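You operate a simulated robot arm through the tools that you are given. There is no shell and no other tool. Be economical: measure what you need, move in short steps, check, and stop when the job is done.

The job below is to be done with a simulated robot arm. You get a single attempt, and the scene is never put back.

TASK
Fit the dial probe to the wood stove and turn the air down after it reads 40.
Fine: brass plug out on to the log stand, dial probe into the socket and leave it there; once its pointer passes 40 degrees, close the draught slide to LOW. The door stays shut.

Only the result counts: the job must be done as asked and must still hold three seconds after the hand-in. Knocking over, shifting, dropping, spilling or breaking anything else fails it.

THE ROBOT
A 7-joint arm with a two-finger parallel gripper, fixed in place. Base frame: the origin is at the foot of the arm, x ahead of it, y to its left, z up. Readings come in m, rad, newtons and seconds.
With the tool pointing down near the work surface it reaches from about 0.32 to 0.78 m from the base axis. Its first joint turns from -2.897 to 2.897 rad. Payload 3.91 kg.
Tool frame: the origin (TCP) lies between the finger pads and is the grasp point; the fingertips stand 0.03 m ahead of it; z points along the fingers, y is the line along which they close. Largest opening 0.11 m; finger width 0.02, thickness 0.01; the body of the gripper, 0.048 by 0.112 m, starts 0.055 m behind the TCP.
Orientation is that of the tool frame in the base frame, as a unit quaternion [x, y, z, w]. With the fingers straight down and closing along the base's y, the tool's x points along the base's -x, its y along +y and its z along -z.

THE INTERFACE
- The arm moves only by the tool play_rows. Its argument "series" is a list of rows, each an object of numbers (a shift or turn left out is 0, a gripper value left out holds the last): "tx", "ty", "tz": the shift along the tool's x, y, z in units of 30 mm (1.0 is 30 mm); "rx", "ry", "rz": the turn, a rotation vector about the tool's x, y, z in units of 5 degrees (1.0 is 5 degrees); "fingers": the finger opening in m, from 0 to 0.11. In form: [{"tx": .., "ty": .., "tz": .., "rx": .., "ry": .., "rz": .., "fingers": ..}, ...]. A call has 1 to 8 rows; each row shifts and turns the commanded pose from where the row before left it, along the tool's axes as they then stand. A call with a number of a shift or a turn outside -1 to 1 is refused whole. A row lasts 0.2 s, in which the tool goes at most 0.05 m and 0.15 rad; a call with a longer step from one row to the next is refused whole, and so is a gripper value outside its range. A pose out of reach is approached as far as the arm can. The call stops where the force on the tool passes 40 N (or 10 N more than at its start, if that is more) or the arm is blocked; 0.2 s more then pass. The fingers move at their own pace (about 0.153 m/s each) and stop on an object; they squeeze with about 29 N. The grip force told is the motor's: it shows also when the fingers shut on nothing. Time passes only in rows, and 0.2 s behind the last, so rows that do not move let the fingers close. The reply holds the time, the measured pose of the TCP, the force on the tool along the base axes, the opening and the grip force, in the units named above and with some noise, with the torque about the TCP (base axes, N m) and any sound that the robot's microphone picked up.
- Cameras (640 x 400 px; columns grow to the right, rows downward): "scene" is fixed at [0.3996, 0.4992, 1.2322]; the picture's right is [-0.99, -0.11, 0.00], its down [-0.05, 0.42, -0.91] and it looks along [0.10, -0.90, -0.42] (base axes); focal length 277 px, centre (320, 200). "wrist" rides on the gripper at [0.077, 0.007, -0.114] in the tool frame; the picture's right is [-0.09, 1.00, 0.00], its down [-0.80, -0.07, -0.59] and it looks along [-0.59, -0.05, 0.80] (tool axes); focal length 270 px, centre (320, 200). There is no depth. A picture from a camera that has moved, and an enlarged one, comes with that camera's place and axes in the base frame and with its lens.
- grab_frame(camera): a new picture of that camera. No time passes.
- move_column(by): slides the trunk up (or, below 0, down) by that many m; the arm rides with it, the base frame stays. It gives what a move gives, with no picture.
- enlarge(camera, box): a new picture of the part [left, top, right, bottom] of that camera's present view, enlarged. No time passes.
- finish_job(): hands the job in; it is judged then, once.

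Work in short steps. Places have to be worked out from the pictures, the camera data and where the tool is seen: move nearer, look again, correct. Check each grasp and each placing, and mend what went wrong. You have 120 turns and 64 pictures in all, those below and enlarged ones among them. Open the gripper and draw the arm clear of the work before you hand the job in, unless the task says otherwise; then end with one line.

The tools are called after ">>>" as name(argument=value, ...) on one line, values as JSON. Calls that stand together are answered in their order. play_rows: Moves the arm, as the interface text tells. Its arguments: {"type":"object","properties":{"series":{"type":"array","items":{"type":"object","properties":{"tx":{"type":"number"},"ty":{"type":"number"},"tz":{"type":"number"},"rx":{"type":"number"},"ry":{"type":"number"},"rz":{"type":"number"},"fingers":{"type":"number"}}}}},"required":["series"]} The other tools are called the same way: move_column (by) slides the trunk up or down; grab_frame (camera) takes a picture; enlarge (camera, box) takes an enlarged picture of a part of a camera's view; finish_job () hands the job in.

At the start:

```text
time_s: 0.0
tcp_pos: [0.4697, -0.1792, 1.1663]
orientation: [0.0, 1.0, 0.0, -0.001]
wrist_force: [0.1, 0.5, 0.8]
moment: [0.01, 0.0, 0.01]
grip_width: 0.1098
finger_force: 0.1
trunk travel left (down, up): [-0.325, 0.285]
```

scene: 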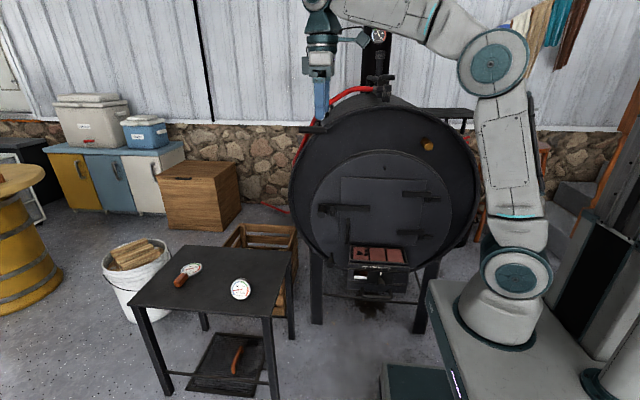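
wrist: 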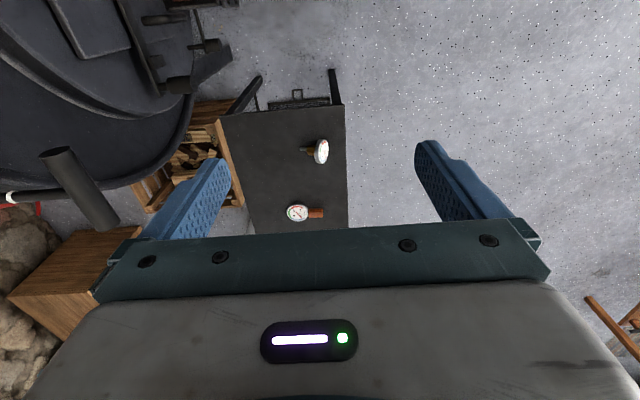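

I see the stove with its brass plug, a table with two dial instruments, and a draught slide under the door. I'll enlarge these parts first.

>>> enlarge(camera="scene", box=[290, 90, 490, 215])

>>> enlarge(camera="scene", box=[120, 220, 310, 340])

>>> enlarge(camera="scene", box=[310, 220, 450, 310])

>>> enlarge(camera="wrist", box=[200, 60, 380, 240])

```text
3.20 times, centred on (390, 152) of scene
camera zoom: at [0.3996, 0.4992, 1.2322], right [-0.99, -0.11, 0.0], down [-0.05, 0.42, -0.91], along [0.1, -0.9, -0.42], focal length 885 px, centre (96, 352)
```

zoom: 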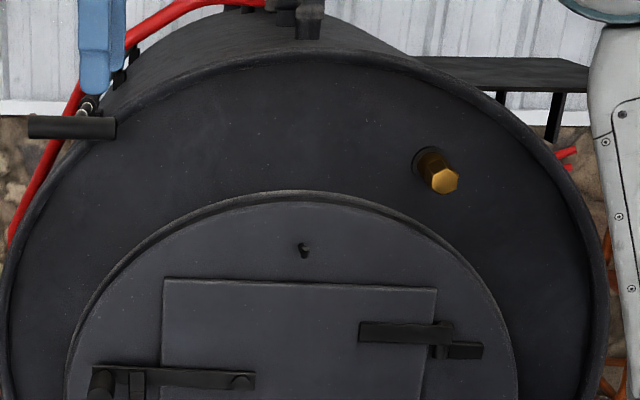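

```text
3.33 times, centred on (215, 280) of scene
camera zoom: at [0.3996, 0.4992, 1.2322], right [-0.99, -0.11, 0.0], down [-0.05, 0.42, -0.91], along [0.1, -0.9, -0.42], focal length 922 px, centre (670, -67)
```

zoom: 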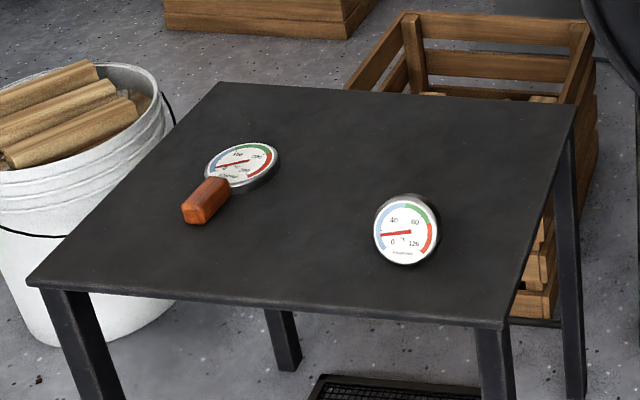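

```text
4.44 times, centred on (380, 265) of scene
camera zoom: at [0.3996, 0.4992, 1.2322], right [-0.99, -0.11, 0.0], down [-0.05, 0.42, -0.91], along [0.1, -0.9, -0.42], focal length 1229 px, centre (53, -89)
```

zoom: 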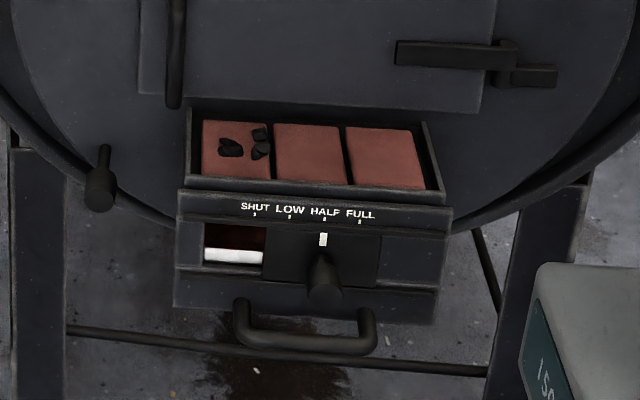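

```text
2.22 times, centred on (290, 150) of wrist
camera zoom: at [0.3915, -0.1726, 1.2813], right [0.09, 1.0, 0.0], down [0.8, -0.07, 0.59], along [0.59, -0.05, -0.8], focal length 601 px, centre (387, 311)
```

zoom: 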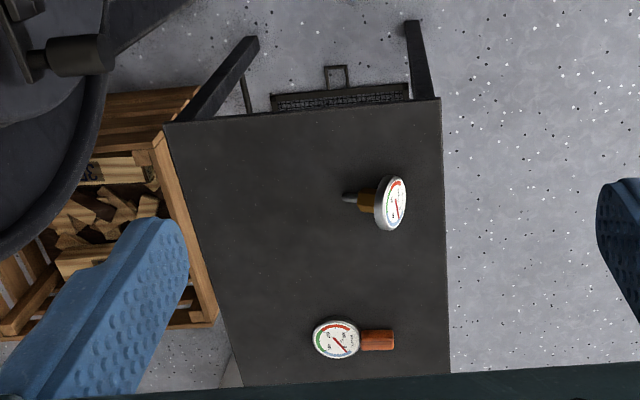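

The probe is likely the dial with the stem and brass collar, near (0.76,-0.21,0.52). I'll turn the wrist camera toward the stove for a second viewpoint and move away from the stove a little.

>>> play_rows(series=[{"rz": 1, "ty": 0.5}, {"rz": 1, "ty": 0.5}, {"rz": 1, "ty": 0.5}, {"rz": 1, "ty": 0.5}, {"rz": 1, "ty": 0.3}, {"rz": 1}, {"rz": 1}, {"rz": 1}])

>>> enlarge(camera="scene", box=[440, 90, 640, 215])

>>> enlarge(camera="scene", box=[180, 300, 320, 400])

```text
time_s: 1.8
tcp_pos: [0.4796, -0.1118, 1.1671]
orientation: [0.343, 0.939, 0.0, 0.0]
wrist_force: [0.6, 0.1, -1.5]
moment: [0.01, -0.03, -0.02]
grip_width: 0.1103
finger_force: 0.1
trunk travel left (down, up): [-0.325, 0.285]
```

```text
3.20 times, centred on (540, 152) of scene
camera zoom: at [0.3996, 0.4992, 1.2322], right [-0.99, -0.11, 0.0], down [-0.05, 0.42, -0.91], along [0.1, -0.9, -0.42], focal length 885 px, centre (-384, 352)
```

zoom: 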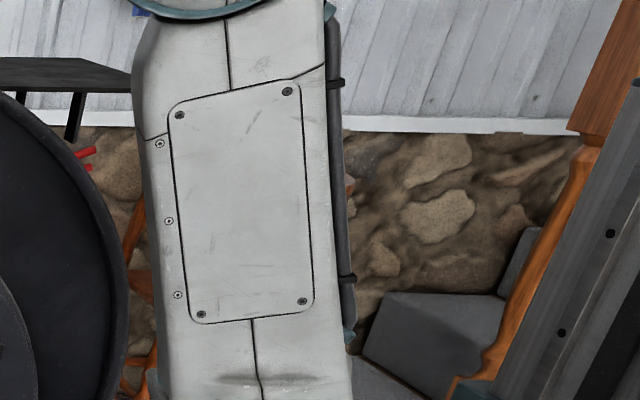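

```text
4.00 times, centred on (250, 350) of scene
camera zoom: at [0.3996, 0.4992, 1.2322], right [-0.99, -0.11, 0.0], down [-0.05, 0.42, -0.91], along [0.1, -0.9, -0.42], focal length 1106 px, centre (600, -400)
```

zoom: 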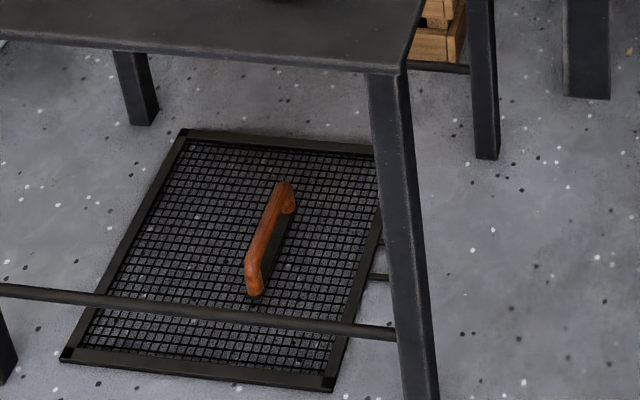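

Turned 40°; next I finish the turn and tilt the tool toward the stove.

>>> play_rows(series=[{"rz": 1}, {"rz": 1}, {"rz": 1}, {"rz": 1}, {"rz": 1}, {"rz": 1}, {"rz": 1}, {"rz": 1}])

>>> play_rows(series=[{"rz": 1}, {"rz": 1}, {"ry": 1}, {"ry": 1}, {"ry": 1}, {"ry": 1}, {"ry": 1}, {"ry": 1}])

>>> grab_frame(camera="wrist")

```text
time_s: 3.6
tcp_pos: [0.4803, -0.1134, 1.1675]
orientation: [0.644, 0.765, 0.0, 0.0]
wrist_force: [0.0, -0.3, -0.1]
moment: [0.02, -0.03, 0.0]
grip_width: 0.1098
finger_force: 0.0
trunk travel left (down, up): [-0.325, 0.285]
```

```text
time_s: 5.4
tcp_pos: [0.4807, -0.1116, 1.1666]
orientation: [0.683, 0.683, 0.183, -0.183]
wrist_force: [-0.4, 0.3, 0.4]
moment: [0.01, 0.02, 0.04]
grip_width: 0.11
finger_force: 0.1
trunk travel left (down, up): [-0.325, 0.285]
```

```text
55 pictures are left
camera wrist: at [0.4862, -0.1026, 1.3043], right [1.0, -0.08, -0.04], down [-0.07, -0.99, 0.11], along [-0.05, -0.11, -0.99], focal length 270 px, centre (320, 200)
```

wrist: 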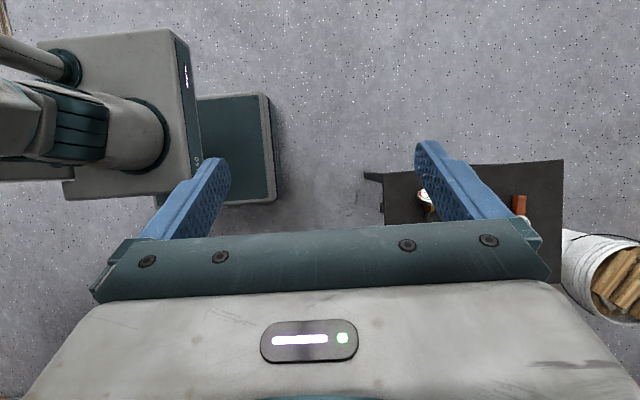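

I tilted the wrong way; I'll reverse it.

>>> play_rows(series=[{"ry": -1}, {"ry": -1}, {"ry": -1}, {"ry": -1}, {"ry": -1}, {"ry": -1}, {"ry": -1}, {"ry": -1}])

>>> play_rows(series=[{"ry": -1}, {"ry": -1}, {"ry": -1}, {"ry": -1}, {"ry": -1}, {"ry": -1}, {"ry": -1}])

>>> grab_frame(camera="wrist")

```text
time_s: 7.2
tcp_pos: [0.4791, -0.1122, 1.167]
orientation: [0.705, 0.704, -0.062, 0.062]
wrist_force: [0.4, -1.0, 0.6]
moment: [0.02, -0.01, 0.01]
grip_width: 0.1098
finger_force: 0.0
trunk travel left (down, up): [-0.325, 0.285]
```

```text
time_s: 8.8
tcp_pos: [0.4804, -0.1123, 1.1674]
orientation: [0.652, 0.653, -0.271, 0.272]
wrist_force: [0.1, 0.1, -0.7]
moment: [0.0, 0.02, -0.03]
grip_width: 0.1098
finger_force: 0.0
trunk travel left (down, up): [-0.325, 0.285]
```

```text
54 pictures are left
camera wrist: at [0.4862, 0.0239, 1.1931], right [1.0, -0.06, 0.06], down [-0.07, -0.14, 0.99], along [-0.05, -0.99, -0.15], focal length 270 px, centre (320, 200)
```

wrist: 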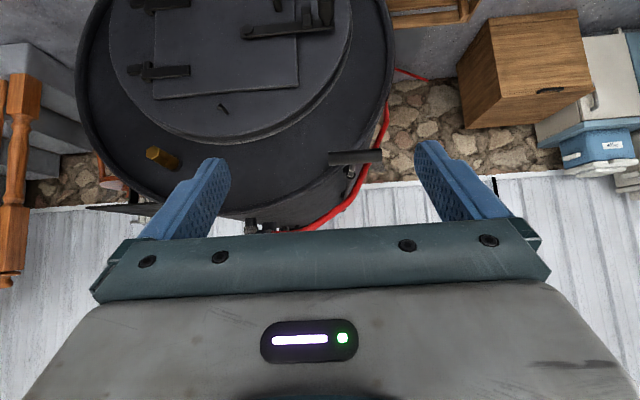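

Triangulating both views puts the plug's head tip at about (0.133,-0.476,1.000), with the stove face near y=-0.54. I'll keep this 45° tilt and approach part way.

>>> play_rows(series=[{"ty": -0.97, "tx": -0.3, "tz": 0.4}, {"ty": -0.97, "tx": -0.3, "tz": 0.4}, {"ty": -0.97, "tx": -0.3, "tz": 0.4}, {"ty": -0.97, "tx": -0.3, "tz": 0.4}, {"ty": -0.97, "tx": -0.3, "tz": 0.4}, {"ty": -0.97, "tx": -0.3, "tz": 0.4}, {"ty": -0.97, "tx": -0.3, "tz": 0.4}, {"ty": -0.97, "tx": -0.3, "tz": 0.4}])

>>> grab_frame(camera="wrist")

>>> grab_frame(camera="scene")

```text
time_s: 10.6
tcp_pos: [0.2522, -0.2301, 1.1451]
orientation: [0.65, 0.657, -0.274, 0.266]
wrist_force: [1.1, -0.1, -0.1]
moment: [-0.01, 0.04, 0.0]
grip_width: 0.1101
finger_force: 0.0
trunk travel left (down, up): [-0.325, 0.285]
```

```text
53 pictures are left
camera wrist: at [0.258, -0.095, 1.1728], right [1.0, -0.06, 0.05], down [-0.06, -0.15, 0.99], along [-0.05, -0.99, -0.15], focal length 270 px, centre (320, 200)
```

wrist: 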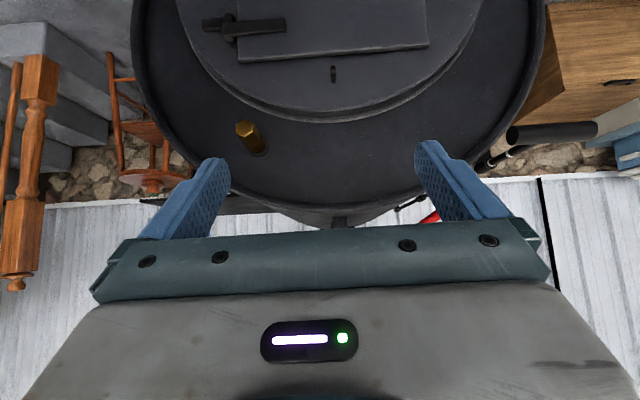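

```text
52 pictures are left
```

scene: 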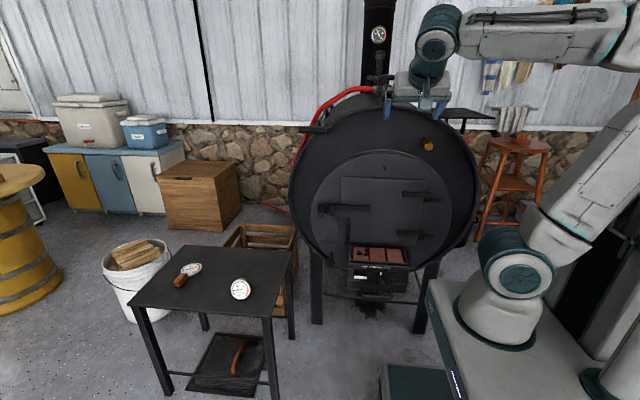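

Plug tip confirmed at about (0.13,-0.476,1.0), with the face at y≈-0.545. I'll move to a pre-grasp 8 cm back along the tool axis.

>>> play_rows(series=[{"ty": -0.51, "tx": -0.34, "tz": 0.78}, {"ty": -0.51, "tx": -0.34, "tz": 0.78}, {"ty": -0.51, "tx": -0.34, "tz": 0.78}, {"ty": -0.51, "tx": -0.34, "tz": 0.78}, {"ty": -0.51, "tx": -0.34, "tz": 0.78}, {"ty": -0.51, "tx": -0.34, "tz": 0.78}, {"ty": -0.51, "tx": -0.34, "tz": 0.78}, {"ty": -0.51, "tx": -0.34, "tz": 0.78}])

>>> grab_frame(camera="wrist")

>>> enlarge(camera="scene", box=[370, 60, 490, 180])

```text
time_s: 12.4
tcp_pos: [0.1245, -0.4224, 1.0749]
orientation: [0.654, 0.653, -0.27, 0.27]
wrist_force: [0.4, 0.4, 0.3]
moment: [-0.04, -0.03, 0.02]
grip_width: 0.11
finger_force: 0.0
trunk travel left (down, up): [-0.325, 0.285]
```

```text
51 pictures are left
camera wrist: at [0.13, -0.2857, 1.1014], right [1.0, -0.06, 0.06], down [-0.07, -0.15, 0.99], along [-0.05, -0.99, -0.15], focal length 270 px, centre (320, 200)
```

wrist: 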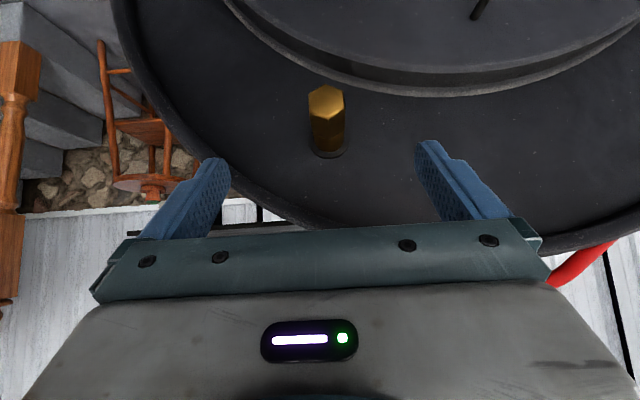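

```text
3.33 times, centred on (430, 120) of scene
camera zoom: at [0.3996, 0.4992, 1.2322], right [-0.99, -0.11, 0.0], down [-0.05, 0.42, -0.91], along [0.1, -0.9, -0.42], focal length 922 px, centre (-47, 467)
```

zoom: 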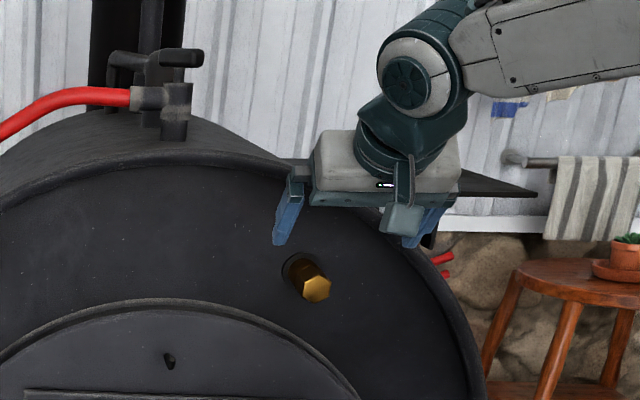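

The flats are vertical, which suits my closing direction along x. I'll advance onto the plug, then close.

>>> play_rows(series=[{"ty": 0.18, "tx": -0.19, "tz": 0.8}, {"tz": 0.8}, {"tz": 0.8}, {"tz": 0.8}])

>>> grab_frame(camera="wrist")

>>> enlarge(camera="scene", box=[370, 80, 490, 180])

```text
time_s: 13.4
tcp_pos: [0.1291, -0.4926, 1.0111]
orientation: [0.653, 0.653, -0.27, 0.271]
wrist_force: [-0.5, -0.8, 1.6]
moment: [-0.03, -0.01, -0.03]
grip_width: 0.11
finger_force: 0.1
trunk travel left (down, up): [-0.325, 0.285]
```

```text
49 pictures are left
camera wrist: at [0.1354, -0.3572, 1.0376], right [1.0, -0.06, 0.06], down [-0.07, -0.15, 0.99], along [-0.05, -0.99, -0.15], focal length 270 px, centre (320, 200)
```

wrist: 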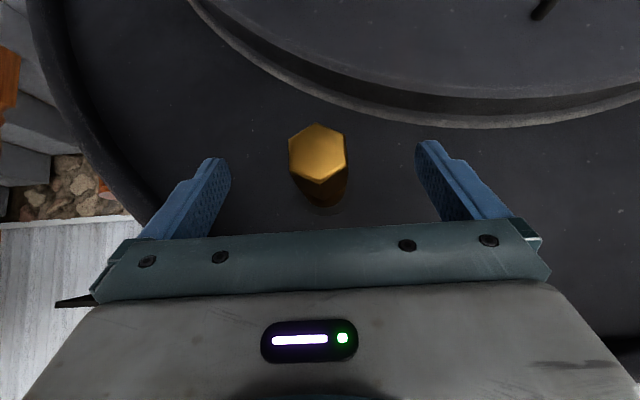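

```text
4.00 times, centred on (430, 130) of scene
camera zoom: at [0.3996, 0.4992, 1.2322], right [-0.99, -0.11, 0.0], down [-0.05, 0.42, -0.91], along [0.1, -0.9, -0.42], focal length 1106 px, centre (-120, 480)
```

zoom: 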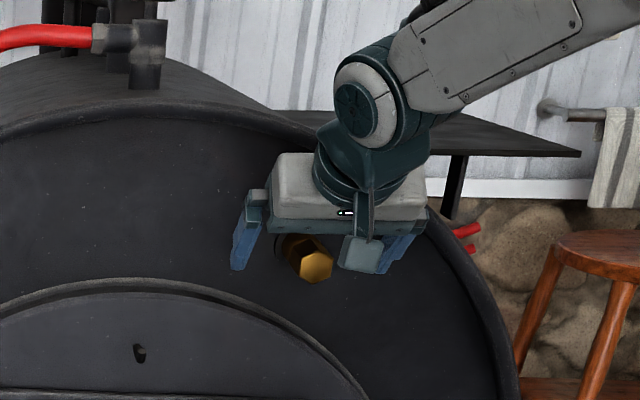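

Aligned: the plug axis is about 1.5 cm ahead of the TCP between the pads. Closing.

>>> play_rows(series=[{"fingers": 0.0}, {}, {}, {}])

```text
time_s: 14.4
tcp_pos: [0.1293, -0.492, 1.011]
orientation: [0.653, 0.654, -0.27, 0.271]
wrist_force: [0.2, 0.2, 0.2]
moment: [0.05, 0.0, -0.01]
grip_width: 0.0306
finger_force: 28.8
trunk travel left (down, up): [-0.325, 0.285]
```

Gripped at 30.6 mm. I'll pull it straight out along +y.

>>> play_rows(series=[{"tx": 0.236, "tz": -0.236}, {"tx": 0.236, "tz": -0.236}, {"tx": 0.236, "tz": -0.236}])

>>> grab_frame(camera="wrist")

```text
time_s: 15.2
tcp_pos: [0.131, -0.4636, 1.0118]
orientation: [0.653, 0.653, -0.271, 0.271]
wrist_force: [-0.2, 0.0, 0.3]
moment: [0.04, 0.02, 0.0]
grip_width: 0.0309
finger_force: 29.2
trunk travel left (down, up): [-0.325, 0.285]
```

```text
47 pictures are left
camera wrist: at [0.1365, -0.327, 1.0382], right [1.0, -0.06, 0.06], down [-0.07, -0.15, 0.99], along [-0.05, -0.99, -0.15], focal length 270 px, centre (320, 200)
```

wrist: 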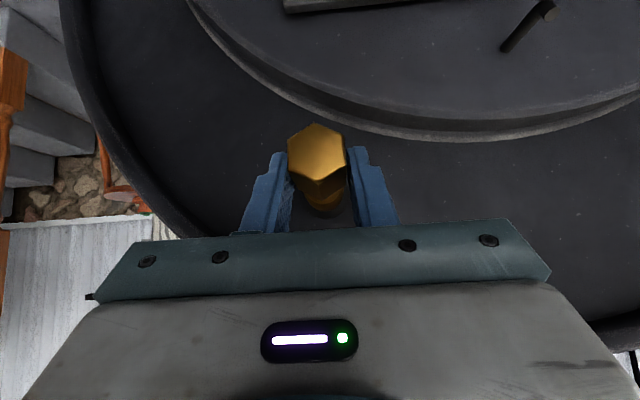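

The plug slides out with no resistance; continuing 8 cm.

>>> play_rows(series=[{"tx": 0.236, "tz": -0.236}, {"tx": 0.236, "tz": -0.236}, {"tx": 0.236, "tz": -0.236}, {"tx": 0.236, "tz": -0.236}, {"tx": 0.236, "tz": -0.236}, {"tx": 0.236, "tz": -0.236}, {"tx": 0.236, "tz": -0.236}, {"tx": 0.236, "tz": -0.236}])

>>> grab_frame(camera="wrist")

>>> enlarge(camera="scene", box=[380, 80, 500, 180])

```text
time_s: 17.0
tcp_pos: [0.1307, -0.3813, 1.0123]
orientation: [0.654, 0.653, -0.271, 0.27]
wrist_force: [0.3, 0.3, 0.3]
moment: [0.0, -0.06, -0.03]
grip_width: 0.0308
finger_force: 29.2
trunk travel left (down, up): [-0.325, 0.285]
```

```text
46 pictures are left
camera wrist: at [0.136, -0.246, 1.0385], right [1.0, -0.06, 0.06], down [-0.07, -0.15, 0.99], along [-0.05, -0.99, -0.15], focal length 270 px, centre (320, 200)
```

wrist: 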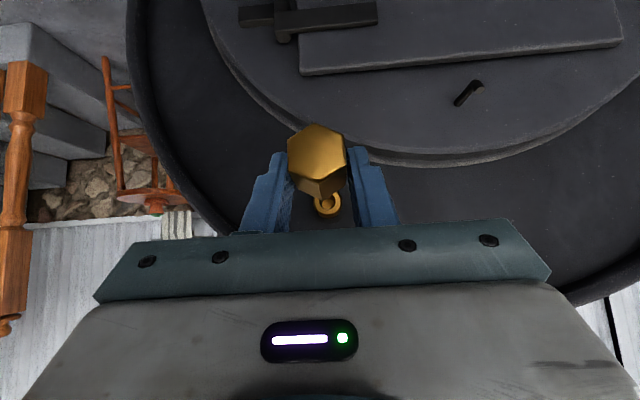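

```text
4.00 times, centred on (440, 130) of scene
camera zoom: at [0.3996, 0.4992, 1.2322], right [-0.99, -0.11, 0.0], down [-0.05, 0.42, -0.91], along [0.1, -0.9, -0.42], focal length 1106 px, centre (-160, 480)
```

zoom: 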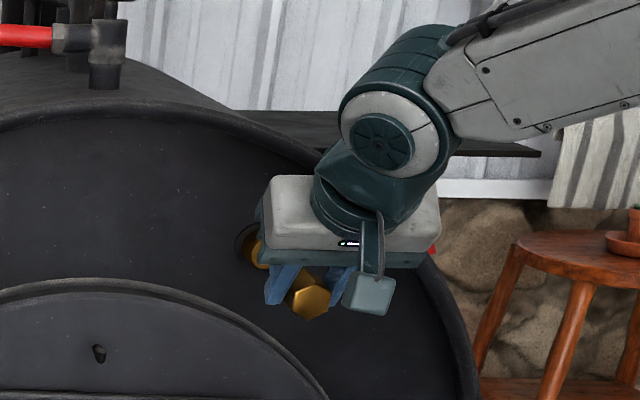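

The plug is clear and the socket ring shows at about (0.130,-0.54,0.999). The log stand should be the black steel table; I'll retreat and carry the plug over toward it at height.

>>> play_rows(series=[{"tx": 0.77, "tz": -0.77}, {"tx": 0.77, "tz": -0.77}, {"tx": 0.77, "tz": -0.77}, {"tx": 0.77, "tz": -0.77}, {"ty": 1}, {"ty": 1}, {"ty": 1}, {"ty": 1}])

>>> play_rows(series=[{"ty": 1}, {"ty": 1}, {"ty": 1}, {"ty": 1}, {"ty": 1}, {"ty": 1}, {"ty": 1}, {"ty": 1}])

>>> grab_frame(camera="scene")

```text
time_s: 17.8
tcp_pos: [0.1479, -0.302, 0.9572]
orientation: [0.648, 0.693, -0.256, 0.184]
wrist_force: [-0.6, -0.6, 0.5]
moment: [-0.01, 0.01, 0.02]
grip_width: 0.0308
finger_force: 29.2
trunk travel left (down, up): [-0.325, 0.285]
stopped in row 4: the arm was blocked; the commanded pose is now the measured one
```

```text
time_s: 19.6
tcp_pos: [0.3861, -0.2962, 0.9315]
orientation: [0.649, 0.692, -0.256, 0.185]
wrist_force: [-0.2, -0.3, -0.8]
moment: [0.0, -0.02, -0.02]
grip_width: 0.0308
finger_force: 29.0
trunk travel left (down, up): [-0.325, 0.285]
```

```text
44 pictures are left
```

scene: 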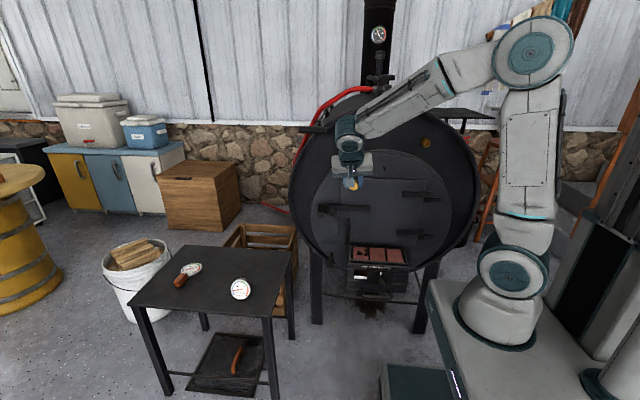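

The arm blocked while retreating, being too close to its base, and the orientation drifted slightly, but the plug is still held. I'll restore the 45° orientation and continue along +x.

>>> play_rows(series=[{"rx": -0.4, "ry": -0.86, "rz": 0.54}, {"rx": -0.4, "ry": -0.86, "rz": 0.54}, {"ty": 1}, {"ty": 1}, {"ty": 1}, {"ty": 1}, {"ty": 1}, {"ty": 1}])

>>> play_rows(series=[{"ty": 0.9, "tx": -0.42, "tz": 0.42}, {"ty": 0.9, "tx": -0.42, "tz": 0.42}, {"ty": 0.9, "tx": -0.42, "tz": 0.42}, {"ty": 0.9, "tx": -0.42, "tz": 0.42}, {"ty": 0.9, "tx": -0.42, "tz": 0.42}])

>>> move_column(by=-0.2)

>>> grab_frame(camera="wrist")

>>> grab_frame(camera="scene")

```text
time_s: 21.4
tcp_pos: [0.5673, -0.2965, 0.9306]
orientation: [0.653, 0.653, -0.271, 0.271]
wrist_force: [-0.6, 0.1, -0.8]
moment: [0.01, 0.02, 0.01]
grip_width: 0.0306
finger_force: 29.2
trunk travel left (down, up): [-0.325, 0.285]
```

```text
time_s: 22.6
tcp_pos: [0.7017, -0.3865, 0.9309]
orientation: [0.653, 0.654, -0.272, 0.27]
wrist_force: [0.1, 0.0, -0.6]
moment: [0.03, -0.02, 0.04]
grip_width: 0.0306
finger_force: 28.8
trunk travel left (down, up): [-0.325, 0.285]
```

```text
time_s: 24.8
tcp_pos: [0.7006, -0.3859, 0.7317]
orientation: [0.654, 0.653, -0.27, 0.271]
wrist_force: [0.5, 0.0, 0.6]
moment: [0.01, 0.01, -0.02]
grip_width: 0.0308
finger_force: 28.2
trunk travel left (down, up): [-0.125, 0.485]
```

```text
43 pictures are left
camera wrist: at [0.707, -0.2501, 0.7577], right [1.0, -0.06, 0.06], down [-0.07, -0.15, 0.99], along [-0.05, -0.99, -0.15], focal length 270 px, centre (320, 200)
```

wrist: 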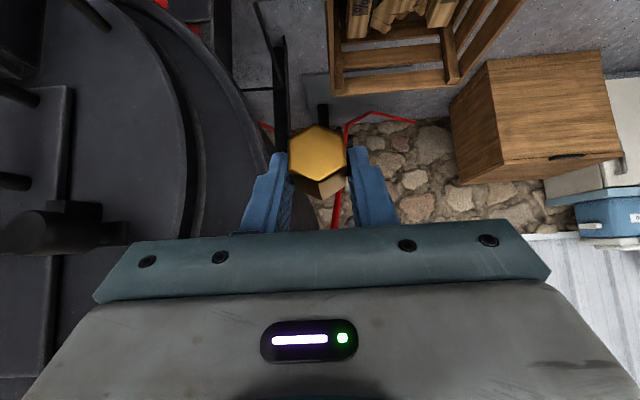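

```text
42 pictures are left
```

scene: 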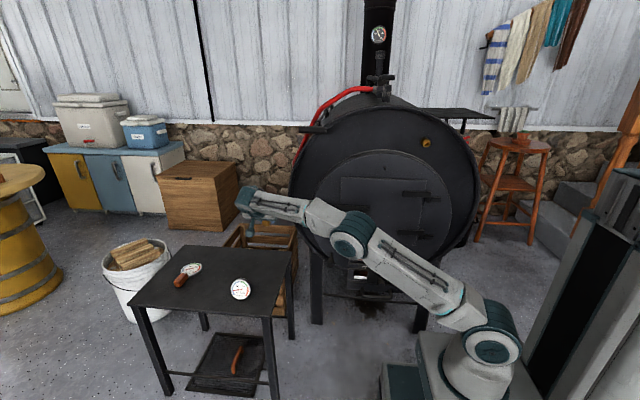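

The plug is over the stand with the area below clear. I'll lower by the column, then the arm, near to contact.

>>> move_column(by=-0.12)

>>> play_rows(series=[{"tx": 0.47, "tz": 0.47}, {"tx": 0.47, "tz": 0.47}, {"tx": 0.47, "tz": 0.47}])

>>> enlarge(camera="scene", box=[180, 190, 340, 310])

>>> grab_frame(camera="wrist")

```text
time_s: 26.3
tcp_pos: [0.6996, -0.3866, 0.6107]
orientation: [0.654, 0.653, -0.27, 0.27]
wrist_force: [-0.1, 0.3, 0.0]
moment: [-0.01, 0.0, 0.02]
grip_width: 0.0306
finger_force: 29.3
trunk travel left (down, up): [-0.005, 0.605]
```

```text
time_s: 27.1
tcp_pos: [0.7002, -0.3862, 0.5516]
orientation: [0.654, 0.652, -0.271, 0.271]
wrist_force: [-0.9, 0.4, -0.2]
moment: [0.0, 0.04, 0.01]
grip_width: 0.0304
finger_force: 29.2
trunk travel left (down, up): [-0.005, 0.605]
```

```text
3.33 times, centred on (260, 250) of scene
camera zoom: at [0.3996, 0.4992, 1.2322], right [-0.99, -0.11, 0.0], down [-0.05, 0.42, -0.91], along [0.1, -0.9, -0.42], focal length 922 px, centre (520, 33)
```

zoom: 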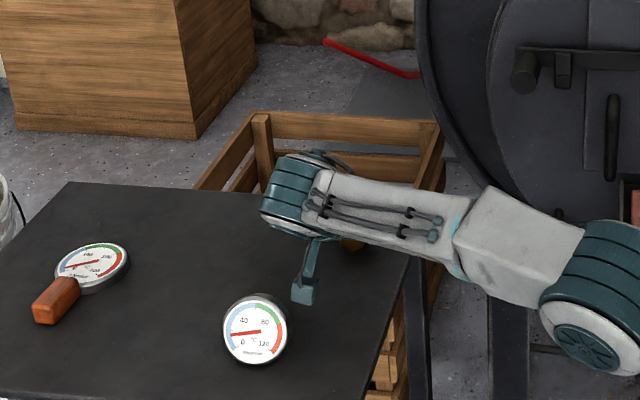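

```text
40 pictures are left
camera wrist: at [0.7073, -0.2505, 0.5779], right [1.0, -0.06, 0.06], down [-0.07, -0.14, 0.99], along [-0.05, -0.99, -0.15], focal length 270 px, centre (320, 200)
```

wrist: 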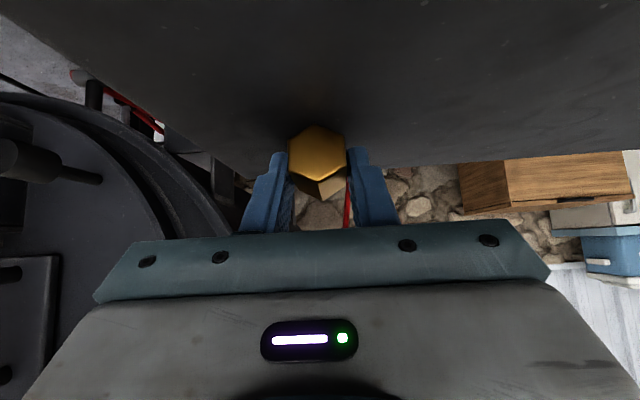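

3 cm to go; lowering slowly, watching the force.

>>> play_rows(series=[{"tx": 0.19, "tz": 0.19}, {"tx": 0.19, "tz": 0.19}, {"tx": 0.12, "tz": 0.12}])

>>> enlarge(camera="wrist", box=[220, 80, 420, 240])

```text
time_s: 27.8
tcp_pos: [0.7027, -0.387, 0.5481]
orientation: [0.652, 0.65, -0.271, 0.282]
wrist_force: [1.6, 0.4, 14.3]
moment: [0.17, -0.05, 0.01]
grip_width: 0.0309
finger_force: 28.9
trunk travel left (down, up): [-0.005, 0.605]
stopped in row 3: the force on the tool passed its limit (the readings are from after the stop); the commanded pose is now the measured one
```

```text
2.50 times, centred on (320, 160) of wrist
camera zoom: at [0.7078, -0.251, 0.5725], right [1.0, -0.06, 0.08], down [-0.09, -0.13, 0.99], along [-0.05, -0.99, -0.13], focal length 676 px, centre (320, 300)
```

zoom: 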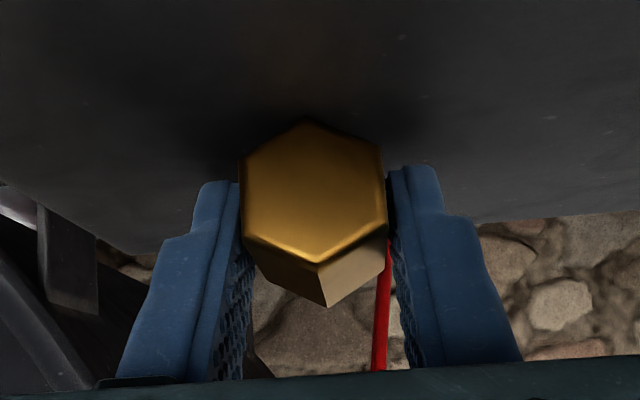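

Two-view triangulation of the stand's corners and dial puts its top nearer z≈0.515, so this 14 N contact is the plug and fingertips resting on the stand. I'll ease off slightly and release.

>>> play_rows(series=[{"tx": -0.03, "tz": -0.03}, {}])

>>> play_rows(series=[{"fingers": 0.036}, {"fingers": 0.045}, {"fingers": 0.065}, {}])

>>> enlarge(camera="wrist", box=[220, 80, 420, 240])

```text
time_s: 28.4
tcp_pos: [0.7011, -0.3872, 0.5489]
orientation: [0.652, 0.651, -0.271, 0.281]
wrist_force: [6.6, -3.5, 18.6]
moment: [-0.07, -0.04, 0.06]
grip_width: 0.0308
finger_force: 29.3
trunk travel left (down, up): [-0.005, 0.605]
```

```text
time_s: 29.4
tcp_pos: [0.7031, -0.3856, 0.549]
orientation: [0.652, 0.651, -0.27, 0.281]
wrist_force: [7.1, 6.8, 27.8]
moment: [-0.3, 0.72, -0.08]
grip_width: 0.0603
finger_force: 0.0
trunk travel left (down, up): [-0.005, 0.605]
```

```text
2.50 times, centred on (320, 160) of wrist
camera zoom: at [0.7076, -0.2494, 0.5731], right [1.0, -0.06, 0.08], down [-0.08, -0.13, 0.99], along [-0.05, -0.99, -0.14], focal length 676 px, centre (320, 300)
```

zoom: 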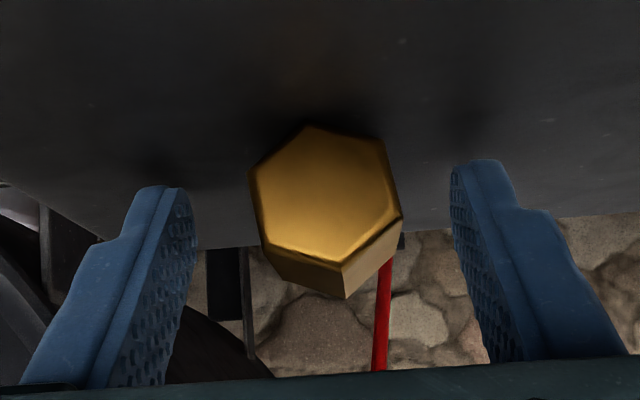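

The plug rests on the stand and settled slightly. I'll back straight away along the tool axis.

>>> play_rows(series=[{"tz": -0.3}, {"tz": -0.6}, {"tz": -1}, {"tz": -1}, {"tz": -1}])

>>> grab_frame(camera="wrist")

```text
time_s: 30.6
tcp_pos: [0.7013, -0.3039, 0.6267]
orientation: [0.652, 0.651, -0.272, 0.277]
wrist_force: [-0.3, 0.5, -0.4]
moment: [-0.01, -0.02, 0.01]
grip_width: 0.065
finger_force: 0.0
trunk travel left (down, up): [-0.005, 0.605]
```

```text
37 pictures are left
camera wrist: at [0.7067, -0.1675, 0.6525], right [1.0, -0.06, 0.07], down [-0.08, -0.13, 0.99], along [-0.05, -0.99, -0.14], focal length 270 px, centre (320, 200)
```

wrist: 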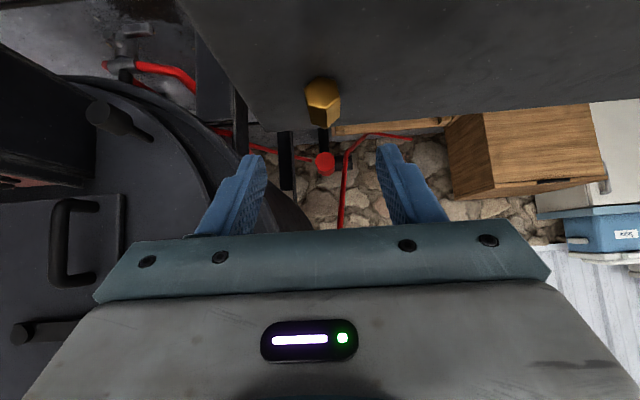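

The plug lies on the stand, about 4 cm from the far edge. Next I'll pull back and over to look at the dial probe, near (0.75,-0.20,0.553).

>>> play_rows(series=[{"tx": -0.7, "tz": -0.7}, {"tx": 0.7, "tz": -0.7, "ty": 0.25, "fingers": 0.11}, {"tx": 0.7, "tz": -0.7, "ty": 0.25}, {"tx": 0.7, "tz": -0.7, "ty": 0.25}, {"tx": 0.7, "tz": -0.7, "ty": 0.25}, {"tx": 0.7, "tz": -0.7, "ty": 0.25}, {"tx": 0.7, "tz": -0.7, "ty": 0.25}])

>>> grab_frame(camera="wrist")

>>> enlarge(camera="scene", box=[180, 190, 340, 310])

```text
time_s: 32.2
tcp_pos: [0.7438, -0.1245, 0.6556]
orientation: [0.653, 0.65, -0.272, 0.278]
wrist_force: [0.0, -0.8, 0.4]
moment: [0.03, 0.01, 0.01]
grip_width: 0.1099
finger_force: 0.1
trunk travel left (down, up): [-0.005, 0.605]
```

```text
36 pictures are left
camera wrist: at [0.7502, 0.0114, 0.6804], right [1.0, -0.06, 0.07], down [-0.08, -0.13, 0.99], along [-0.05, -0.99, -0.14], focal length 270 px, centre (320, 200)
```

wrist: 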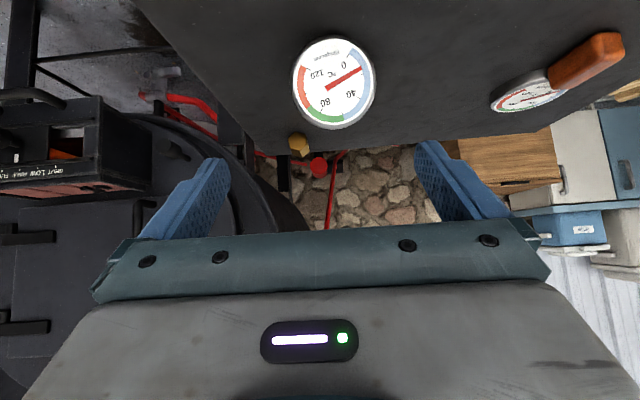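

```text
3.33 times, centred on (260, 250) of scene
camera zoom: at [0.3996, 0.4992, 1.2322], right [-0.99, -0.11, 0.0], down [-0.05, 0.42, -0.91], along [0.1, -0.9, -0.42], focal length 922 px, centre (520, 33)
```

zoom: 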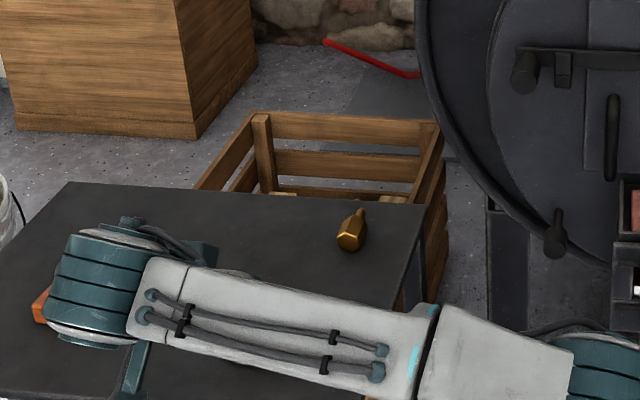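

The probe's face centre is at about (0.752,-0.19,0.555), radius about 33 mm, face tilted up. I'll approach to within 3 cm and recheck.

>>> play_rows(series=[{"tx": 0.71, "ty": 0.27}, {"tz": 0.7}, {"tz": 0.7}, {"tz": 0.7}, {"tz": 0.7}])

>>> grab_frame(camera="wrist")

```text
time_s: 33.4
tcp_pos: [0.7541, -0.172, 0.5813]
orientation: [0.652, 0.651, -0.27, 0.278]
wrist_force: [0.2, 0.5, 0.7]
moment: [0.01, -0.01, -0.02]
grip_width: 0.1099
finger_force: 0.1
trunk travel left (down, up): [-0.005, 0.605]
```

```text
34 pictures are left
camera wrist: at [0.7596, -0.0352, 0.6063], right [1.0, -0.06, 0.07], down [-0.08, -0.13, 0.99], along [-0.05, -0.99, -0.14], focal length 270 px, centre (320, 200)
```

wrist: 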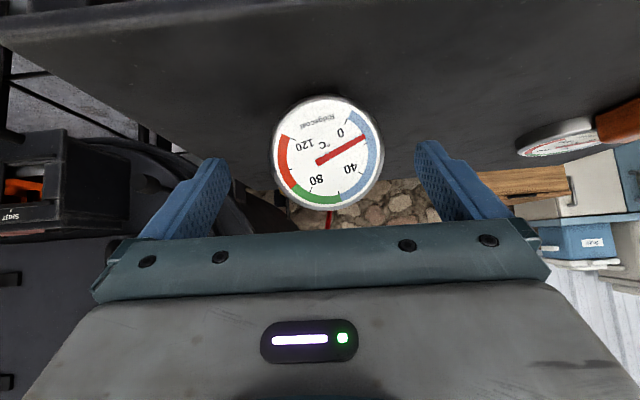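

The two views now agree on a centre at (0.757,-0.198,0.554) and radius about 35 mm. Advancing the last 34 mm, then closing.

>>> play_rows(series=[{"tz": 0.57, "tx": -0.05, "ty": 0.1}, {"tz": 0.57, "tx": -0.05}])

>>> play_rows(series=[{"fingers": 0.08}, {"fingers": 0.06}, {"fingers": 0.0}, {}, {}])

>>> grab_frame(camera="wrist")

```text
time_s: 34.0
tcp_pos: [0.7571, -0.1971, 0.5596]
orientation: [0.652, 0.651, -0.271, 0.278]
wrist_force: [-0.3, -0.5, 0.5]
moment: [0.01, -0.01, -0.02]
grip_width: 0.1101
finger_force: 0.1
trunk travel left (down, up): [-0.005, 0.605]
```

```text
time_s: 35.2
tcp_pos: [0.7564, -0.1972, 0.5606]
orientation: [0.652, 0.651, -0.271, 0.278]
wrist_force: [0.0, -0.9, 0.4]
moment: [0.02, -0.01, -0.02]
grip_width: 0.0714
finger_force: 28.7
trunk travel left (down, up): [-0.005, 0.605]
```

```text
33 pictures are left
camera wrist: at [0.7629, -0.0609, 0.5844], right [1.0, -0.06, 0.07], down [-0.08, -0.13, 0.99], along [-0.05, -0.99, -0.14], focal length 270 px, centre (320, 200)
```

wrist: 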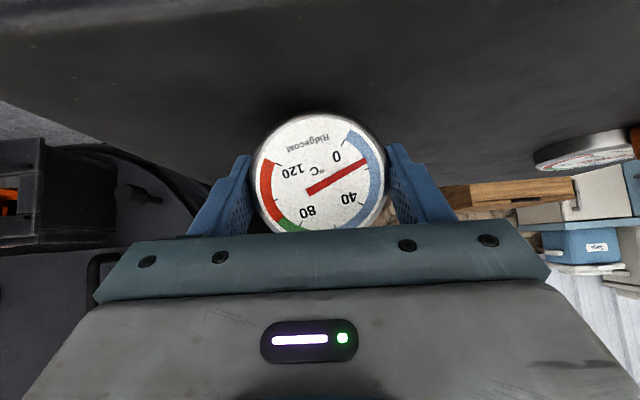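

Gripped at 71 mm. Lifting 6 cm, then raising the column and looking at the stem.

>>> play_rows(series=[{"tx": -0.4, "tz": -0.4}, {"tx": -0.5, "tz": -0.5}, {"tx": -0.5, "tz": -0.5}])

>>> move_column(by=0.32)

>>> enlarge(camera="scene", box=[160, 100, 320, 220])

>>> grab_frame(camera="wrist")

```text
time_s: 36.0
tcp_pos: [0.7576, -0.1968, 0.6189]
orientation: [0.652, 0.651, -0.27, 0.279]
wrist_force: [0.8, -0.3, -0.7]
moment: [0.0, 0.0, -0.04]
grip_width: 0.0714
finger_force: 29.3
trunk travel left (down, up): [-0.005, 0.605]
```

```text
time_s: 39.1
tcp_pos: [0.7579, -0.1966, 0.9396]
orientation: [0.652, 0.651, -0.27, 0.278]
wrist_force: [0.6, 0.0, -1.0]
moment: [-0.02, -0.04, 0.02]
grip_width: 0.0716
finger_force: 28.9
trunk travel left (down, up): [-0.325, 0.285]
```

```text
3.33 times, centred on (240, 160) of scene
camera zoom: at [0.3996, 0.4992, 1.2322], right [-0.99, -0.11, 0.0], down [-0.05, 0.42, -0.91], along [0.1, -0.9, -0.42], focal length 922 px, centre (587, 333)
```

zoom: 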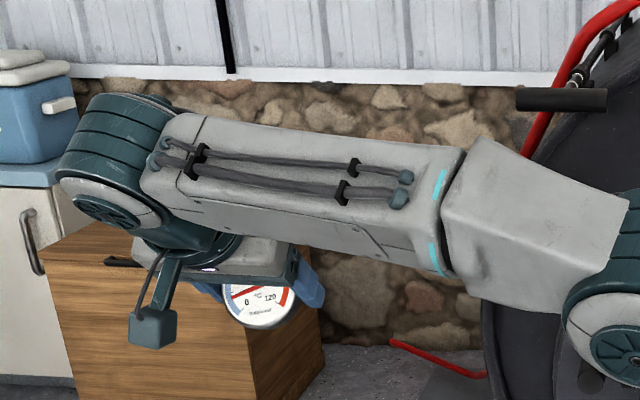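

```text
31 pictures are left
camera wrist: at [0.7631, -0.0603, 0.9636], right [1.0, -0.06, 0.07], down [-0.08, -0.13, 0.99], along [-0.05, -0.99, -0.14], focal length 270 px, centre (320, 200)
```

wrist: 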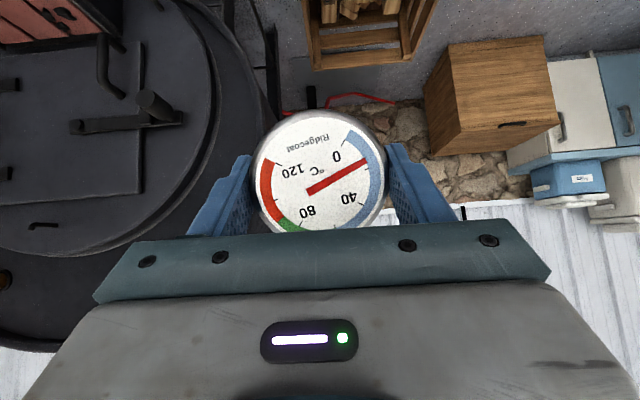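

The geometry from the first wrist view says the stem dips about 24° while the tool tilts 45°, so inserting needs a tool tilt of about 20°. I'll level the stem while moving toward the stove, then yaw it for a side view to verify.

>>> play_rows(series=[{"ty": -1, "ry": -0.7}, {"ty": -1, "ry": -0.7}, {"ty": -1, "ry": -0.7}, {"ty": -1, "ry": -0.7}, {"ty": -1, "ry": -0.7}, {"ty": -1, "ry": -0.7}, {"ty": -1, "ry": -0.7}, {"ty": -1}])

>>> play_rows(series=[{"rx": -1, "rz": -0.364}, {"rx": -1, "rz": -0.364}, {"rx": -1, "rz": -0.364}, {"rx": -1, "rz": -0.364}, {"rx": -1, "rz": -0.364}, {"rx": -1, "rz": -0.364}, {"rx": -1, "rz": -0.364}, {"rx": -1, "rz": -0.364}])

>>> grab_frame(camera="scene")

```text
time_s: 40.9
tcp_pos: [0.5177, -0.198, 0.9356]
orientation: [0.581, 0.577, -0.403, 0.409]
wrist_force: [0.5, 0.3, -1.7]
moment: [0.01, 0.0, 0.0]
grip_width: 0.0715
finger_force: 29.4
trunk travel left (down, up): [-0.325, 0.285]
```

```text
time_s: 42.7
tcp_pos: [0.517, -0.1974, 0.9369]
orientation: [0.328, 0.747, -0.23, 0.53]
wrist_force: [0.0, -0.5, -0.6]
moment: [0.01, 0.02, -0.01]
grip_width: 0.0714
finger_force: 28.9
trunk travel left (down, up): [-0.325, 0.285]
```

```text
30 pictures are left
```

scene: 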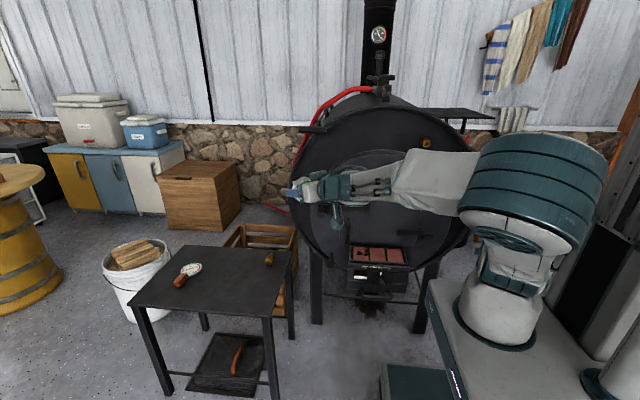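

>>> enlarge(camera="scene", box=[255, 150, 365, 240])

```text
4.44 times, centred on (310, 195) of scene
camera zoom: at [0.3996, 0.4992, 1.2322], right [-0.99, -0.11, 0.0], down [-0.05, 0.42, -0.91], along [0.1, -0.9, -0.42], focal length 1229 px, centre (364, 222)
```

zoom: 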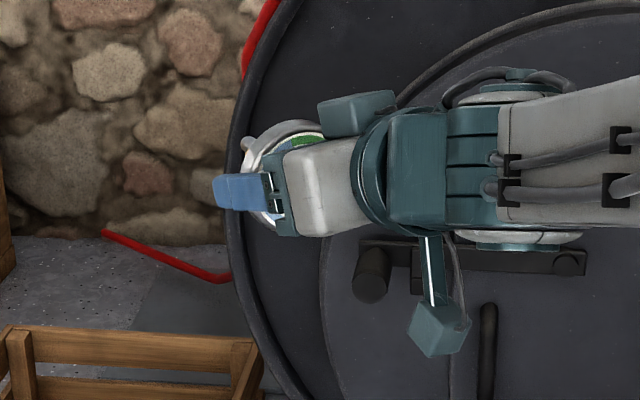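

The stem tip shows exactly where a level stem would put it, within about 2°. I'll yaw back and approach the socket from the +x side.

>>> play_rows(series=[{"rx": 1, "rz": 0.364}, {"rx": 1, "rz": 0.364}, {"rx": 1, "rz": 0.364}, {"rx": 1, "rz": 0.364}, {"rx": 1, "rz": 0.364}, {"rx": 1, "rz": 0.364}, {"rx": 1, "rz": 0.364}, {"rx": 1, "rz": 0.364}])

>>> play_rows(series=[{"ty": -0.9, "tx": -0.56, "tz": 0.69}, {"ty": -0.9, "tx": -0.56, "tz": 0.69}, {"ty": -0.9, "tx": -0.56, "tz": 0.69}, {"ty": -0.9, "tx": -0.56, "tz": 0.69}, {"ty": -0.9, "tx": -0.56, "tz": 0.69}, {"ty": -0.9, "tx": -0.56, "tz": 0.69}, {"ty": -0.9, "tx": -0.56, "tz": 0.69}, {"ty": -0.9, "tx": -0.56, "tz": 0.69}])

>>> enlarge(camera="scene", box=[310, 70, 490, 190])

>>> grab_frame(camera="wrist")

```text
time_s: 44.5
tcp_pos: [0.5182, -0.1962, 0.9367]
orientation: [0.581, 0.576, -0.404, 0.409]
wrist_force: [0.1, 0.6, -1.0]
moment: [0.0, -0.02, 0.04]
grip_width: 0.0712
finger_force: 29.1
trunk travel left (down, up): [-0.325, 0.285]
```

```text
time_s: 46.3
tcp_pos: [0.3018, -0.3997, 1.0061]
orientation: [0.58, 0.578, -0.403, 0.41]
wrist_force: [0.5, -0.3, -0.9]
moment: [0.02, -0.01, 0.0]
grip_width: 0.0712
finger_force: 29.7
trunk travel left (down, up): [-0.325, 0.285]
```

```text
3.33 times, centred on (400, 130) of scene
camera zoom: at [0.3996, 0.4992, 1.2322], right [-0.99, -0.11, 0.0], down [-0.05, 0.42, -0.91], along [0.1, -0.9, -0.42], focal length 922 px, centre (53, 433)
```

zoom: 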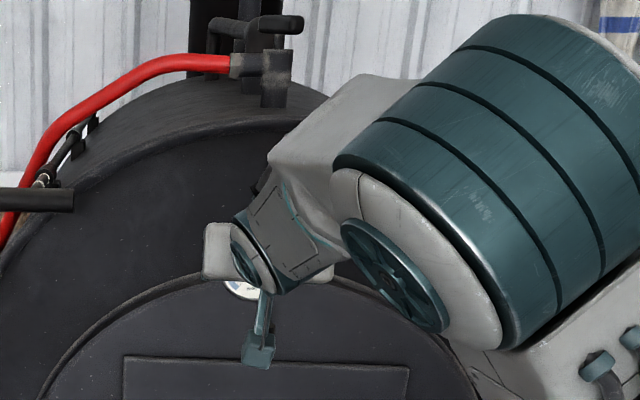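

```text
27 pictures are left
camera wrist: at [0.3072, -0.2663, 0.9711], right [1.0, -0.03, 0.09], down [-0.08, 0.29, 0.95], along [-0.05, -0.96, 0.28], focal length 270 px, centre (320, 200)
```

wrist: 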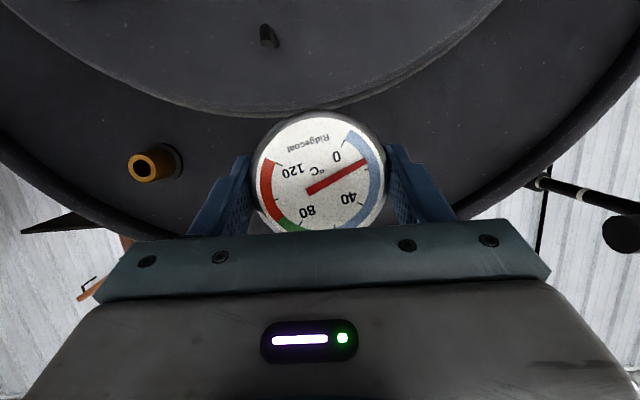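

The socket is a brass tube with its mouth near (0.130,-0.515,1.000), and the stem tip is still 3.5 cm short of it. I'll slide sideways to line up, with a small nose-down trim.

>>> play_rows(series=[{"ty": -0.95, "ry": 0.1}, {"ty": -0.95, "ry": 0.1}, {"ty": -0.95, "ry": 0.1}, {"ty": -0.95, "ry": 0.1}, {"ty": -0.95, "ry": 0.1}, {"ty": -0.96, "ry": 0.1, "tx": -0.06}])

>>> grab_frame(camera="wrist")

>>> enlarge(camera="scene", box=[380, 90, 500, 180])

```text
time_s: 47.7
tcp_pos: [0.1296, -0.3995, 1.0032]
orientation: [0.59, 0.587, -0.388, 0.394]
wrist_force: [-0.1, -0.2, -0.5]
moment: [0.0, 0.0, -0.04]
grip_width: 0.0711
finger_force: 29.1
trunk travel left (down, up): [-0.325, 0.285]
```

```text
26 pictures are left
camera wrist: at [0.1356, -0.2644, 0.978], right [1.0, -0.03, 0.09], down [-0.08, 0.24, 0.97], along [-0.05, -0.97, 0.23], focal length 270 px, centre (320, 200)
```

wrist: 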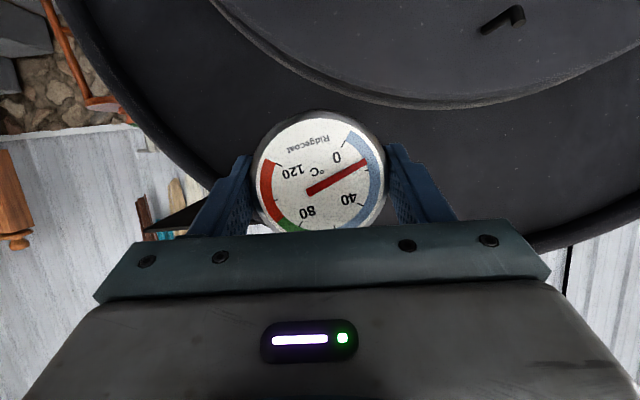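

```text
4.44 times, centred on (440, 135) of scene
camera zoom: at [0.3996, 0.4992, 1.2322], right [-0.99, -0.11, 0.0], down [-0.05, 0.42, -0.91], along [0.1, -0.9, -0.42], focal length 1229 px, centre (-213, 489)
```

zoom: 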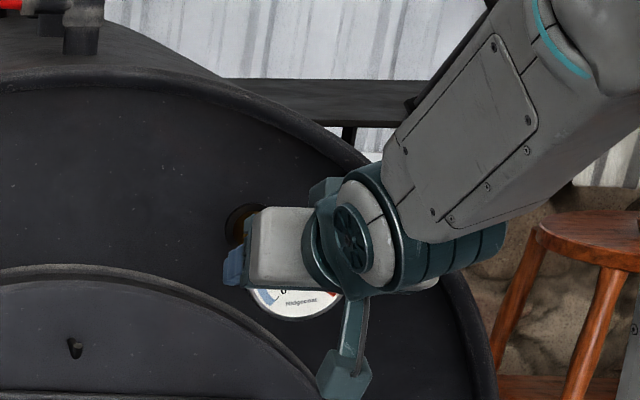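

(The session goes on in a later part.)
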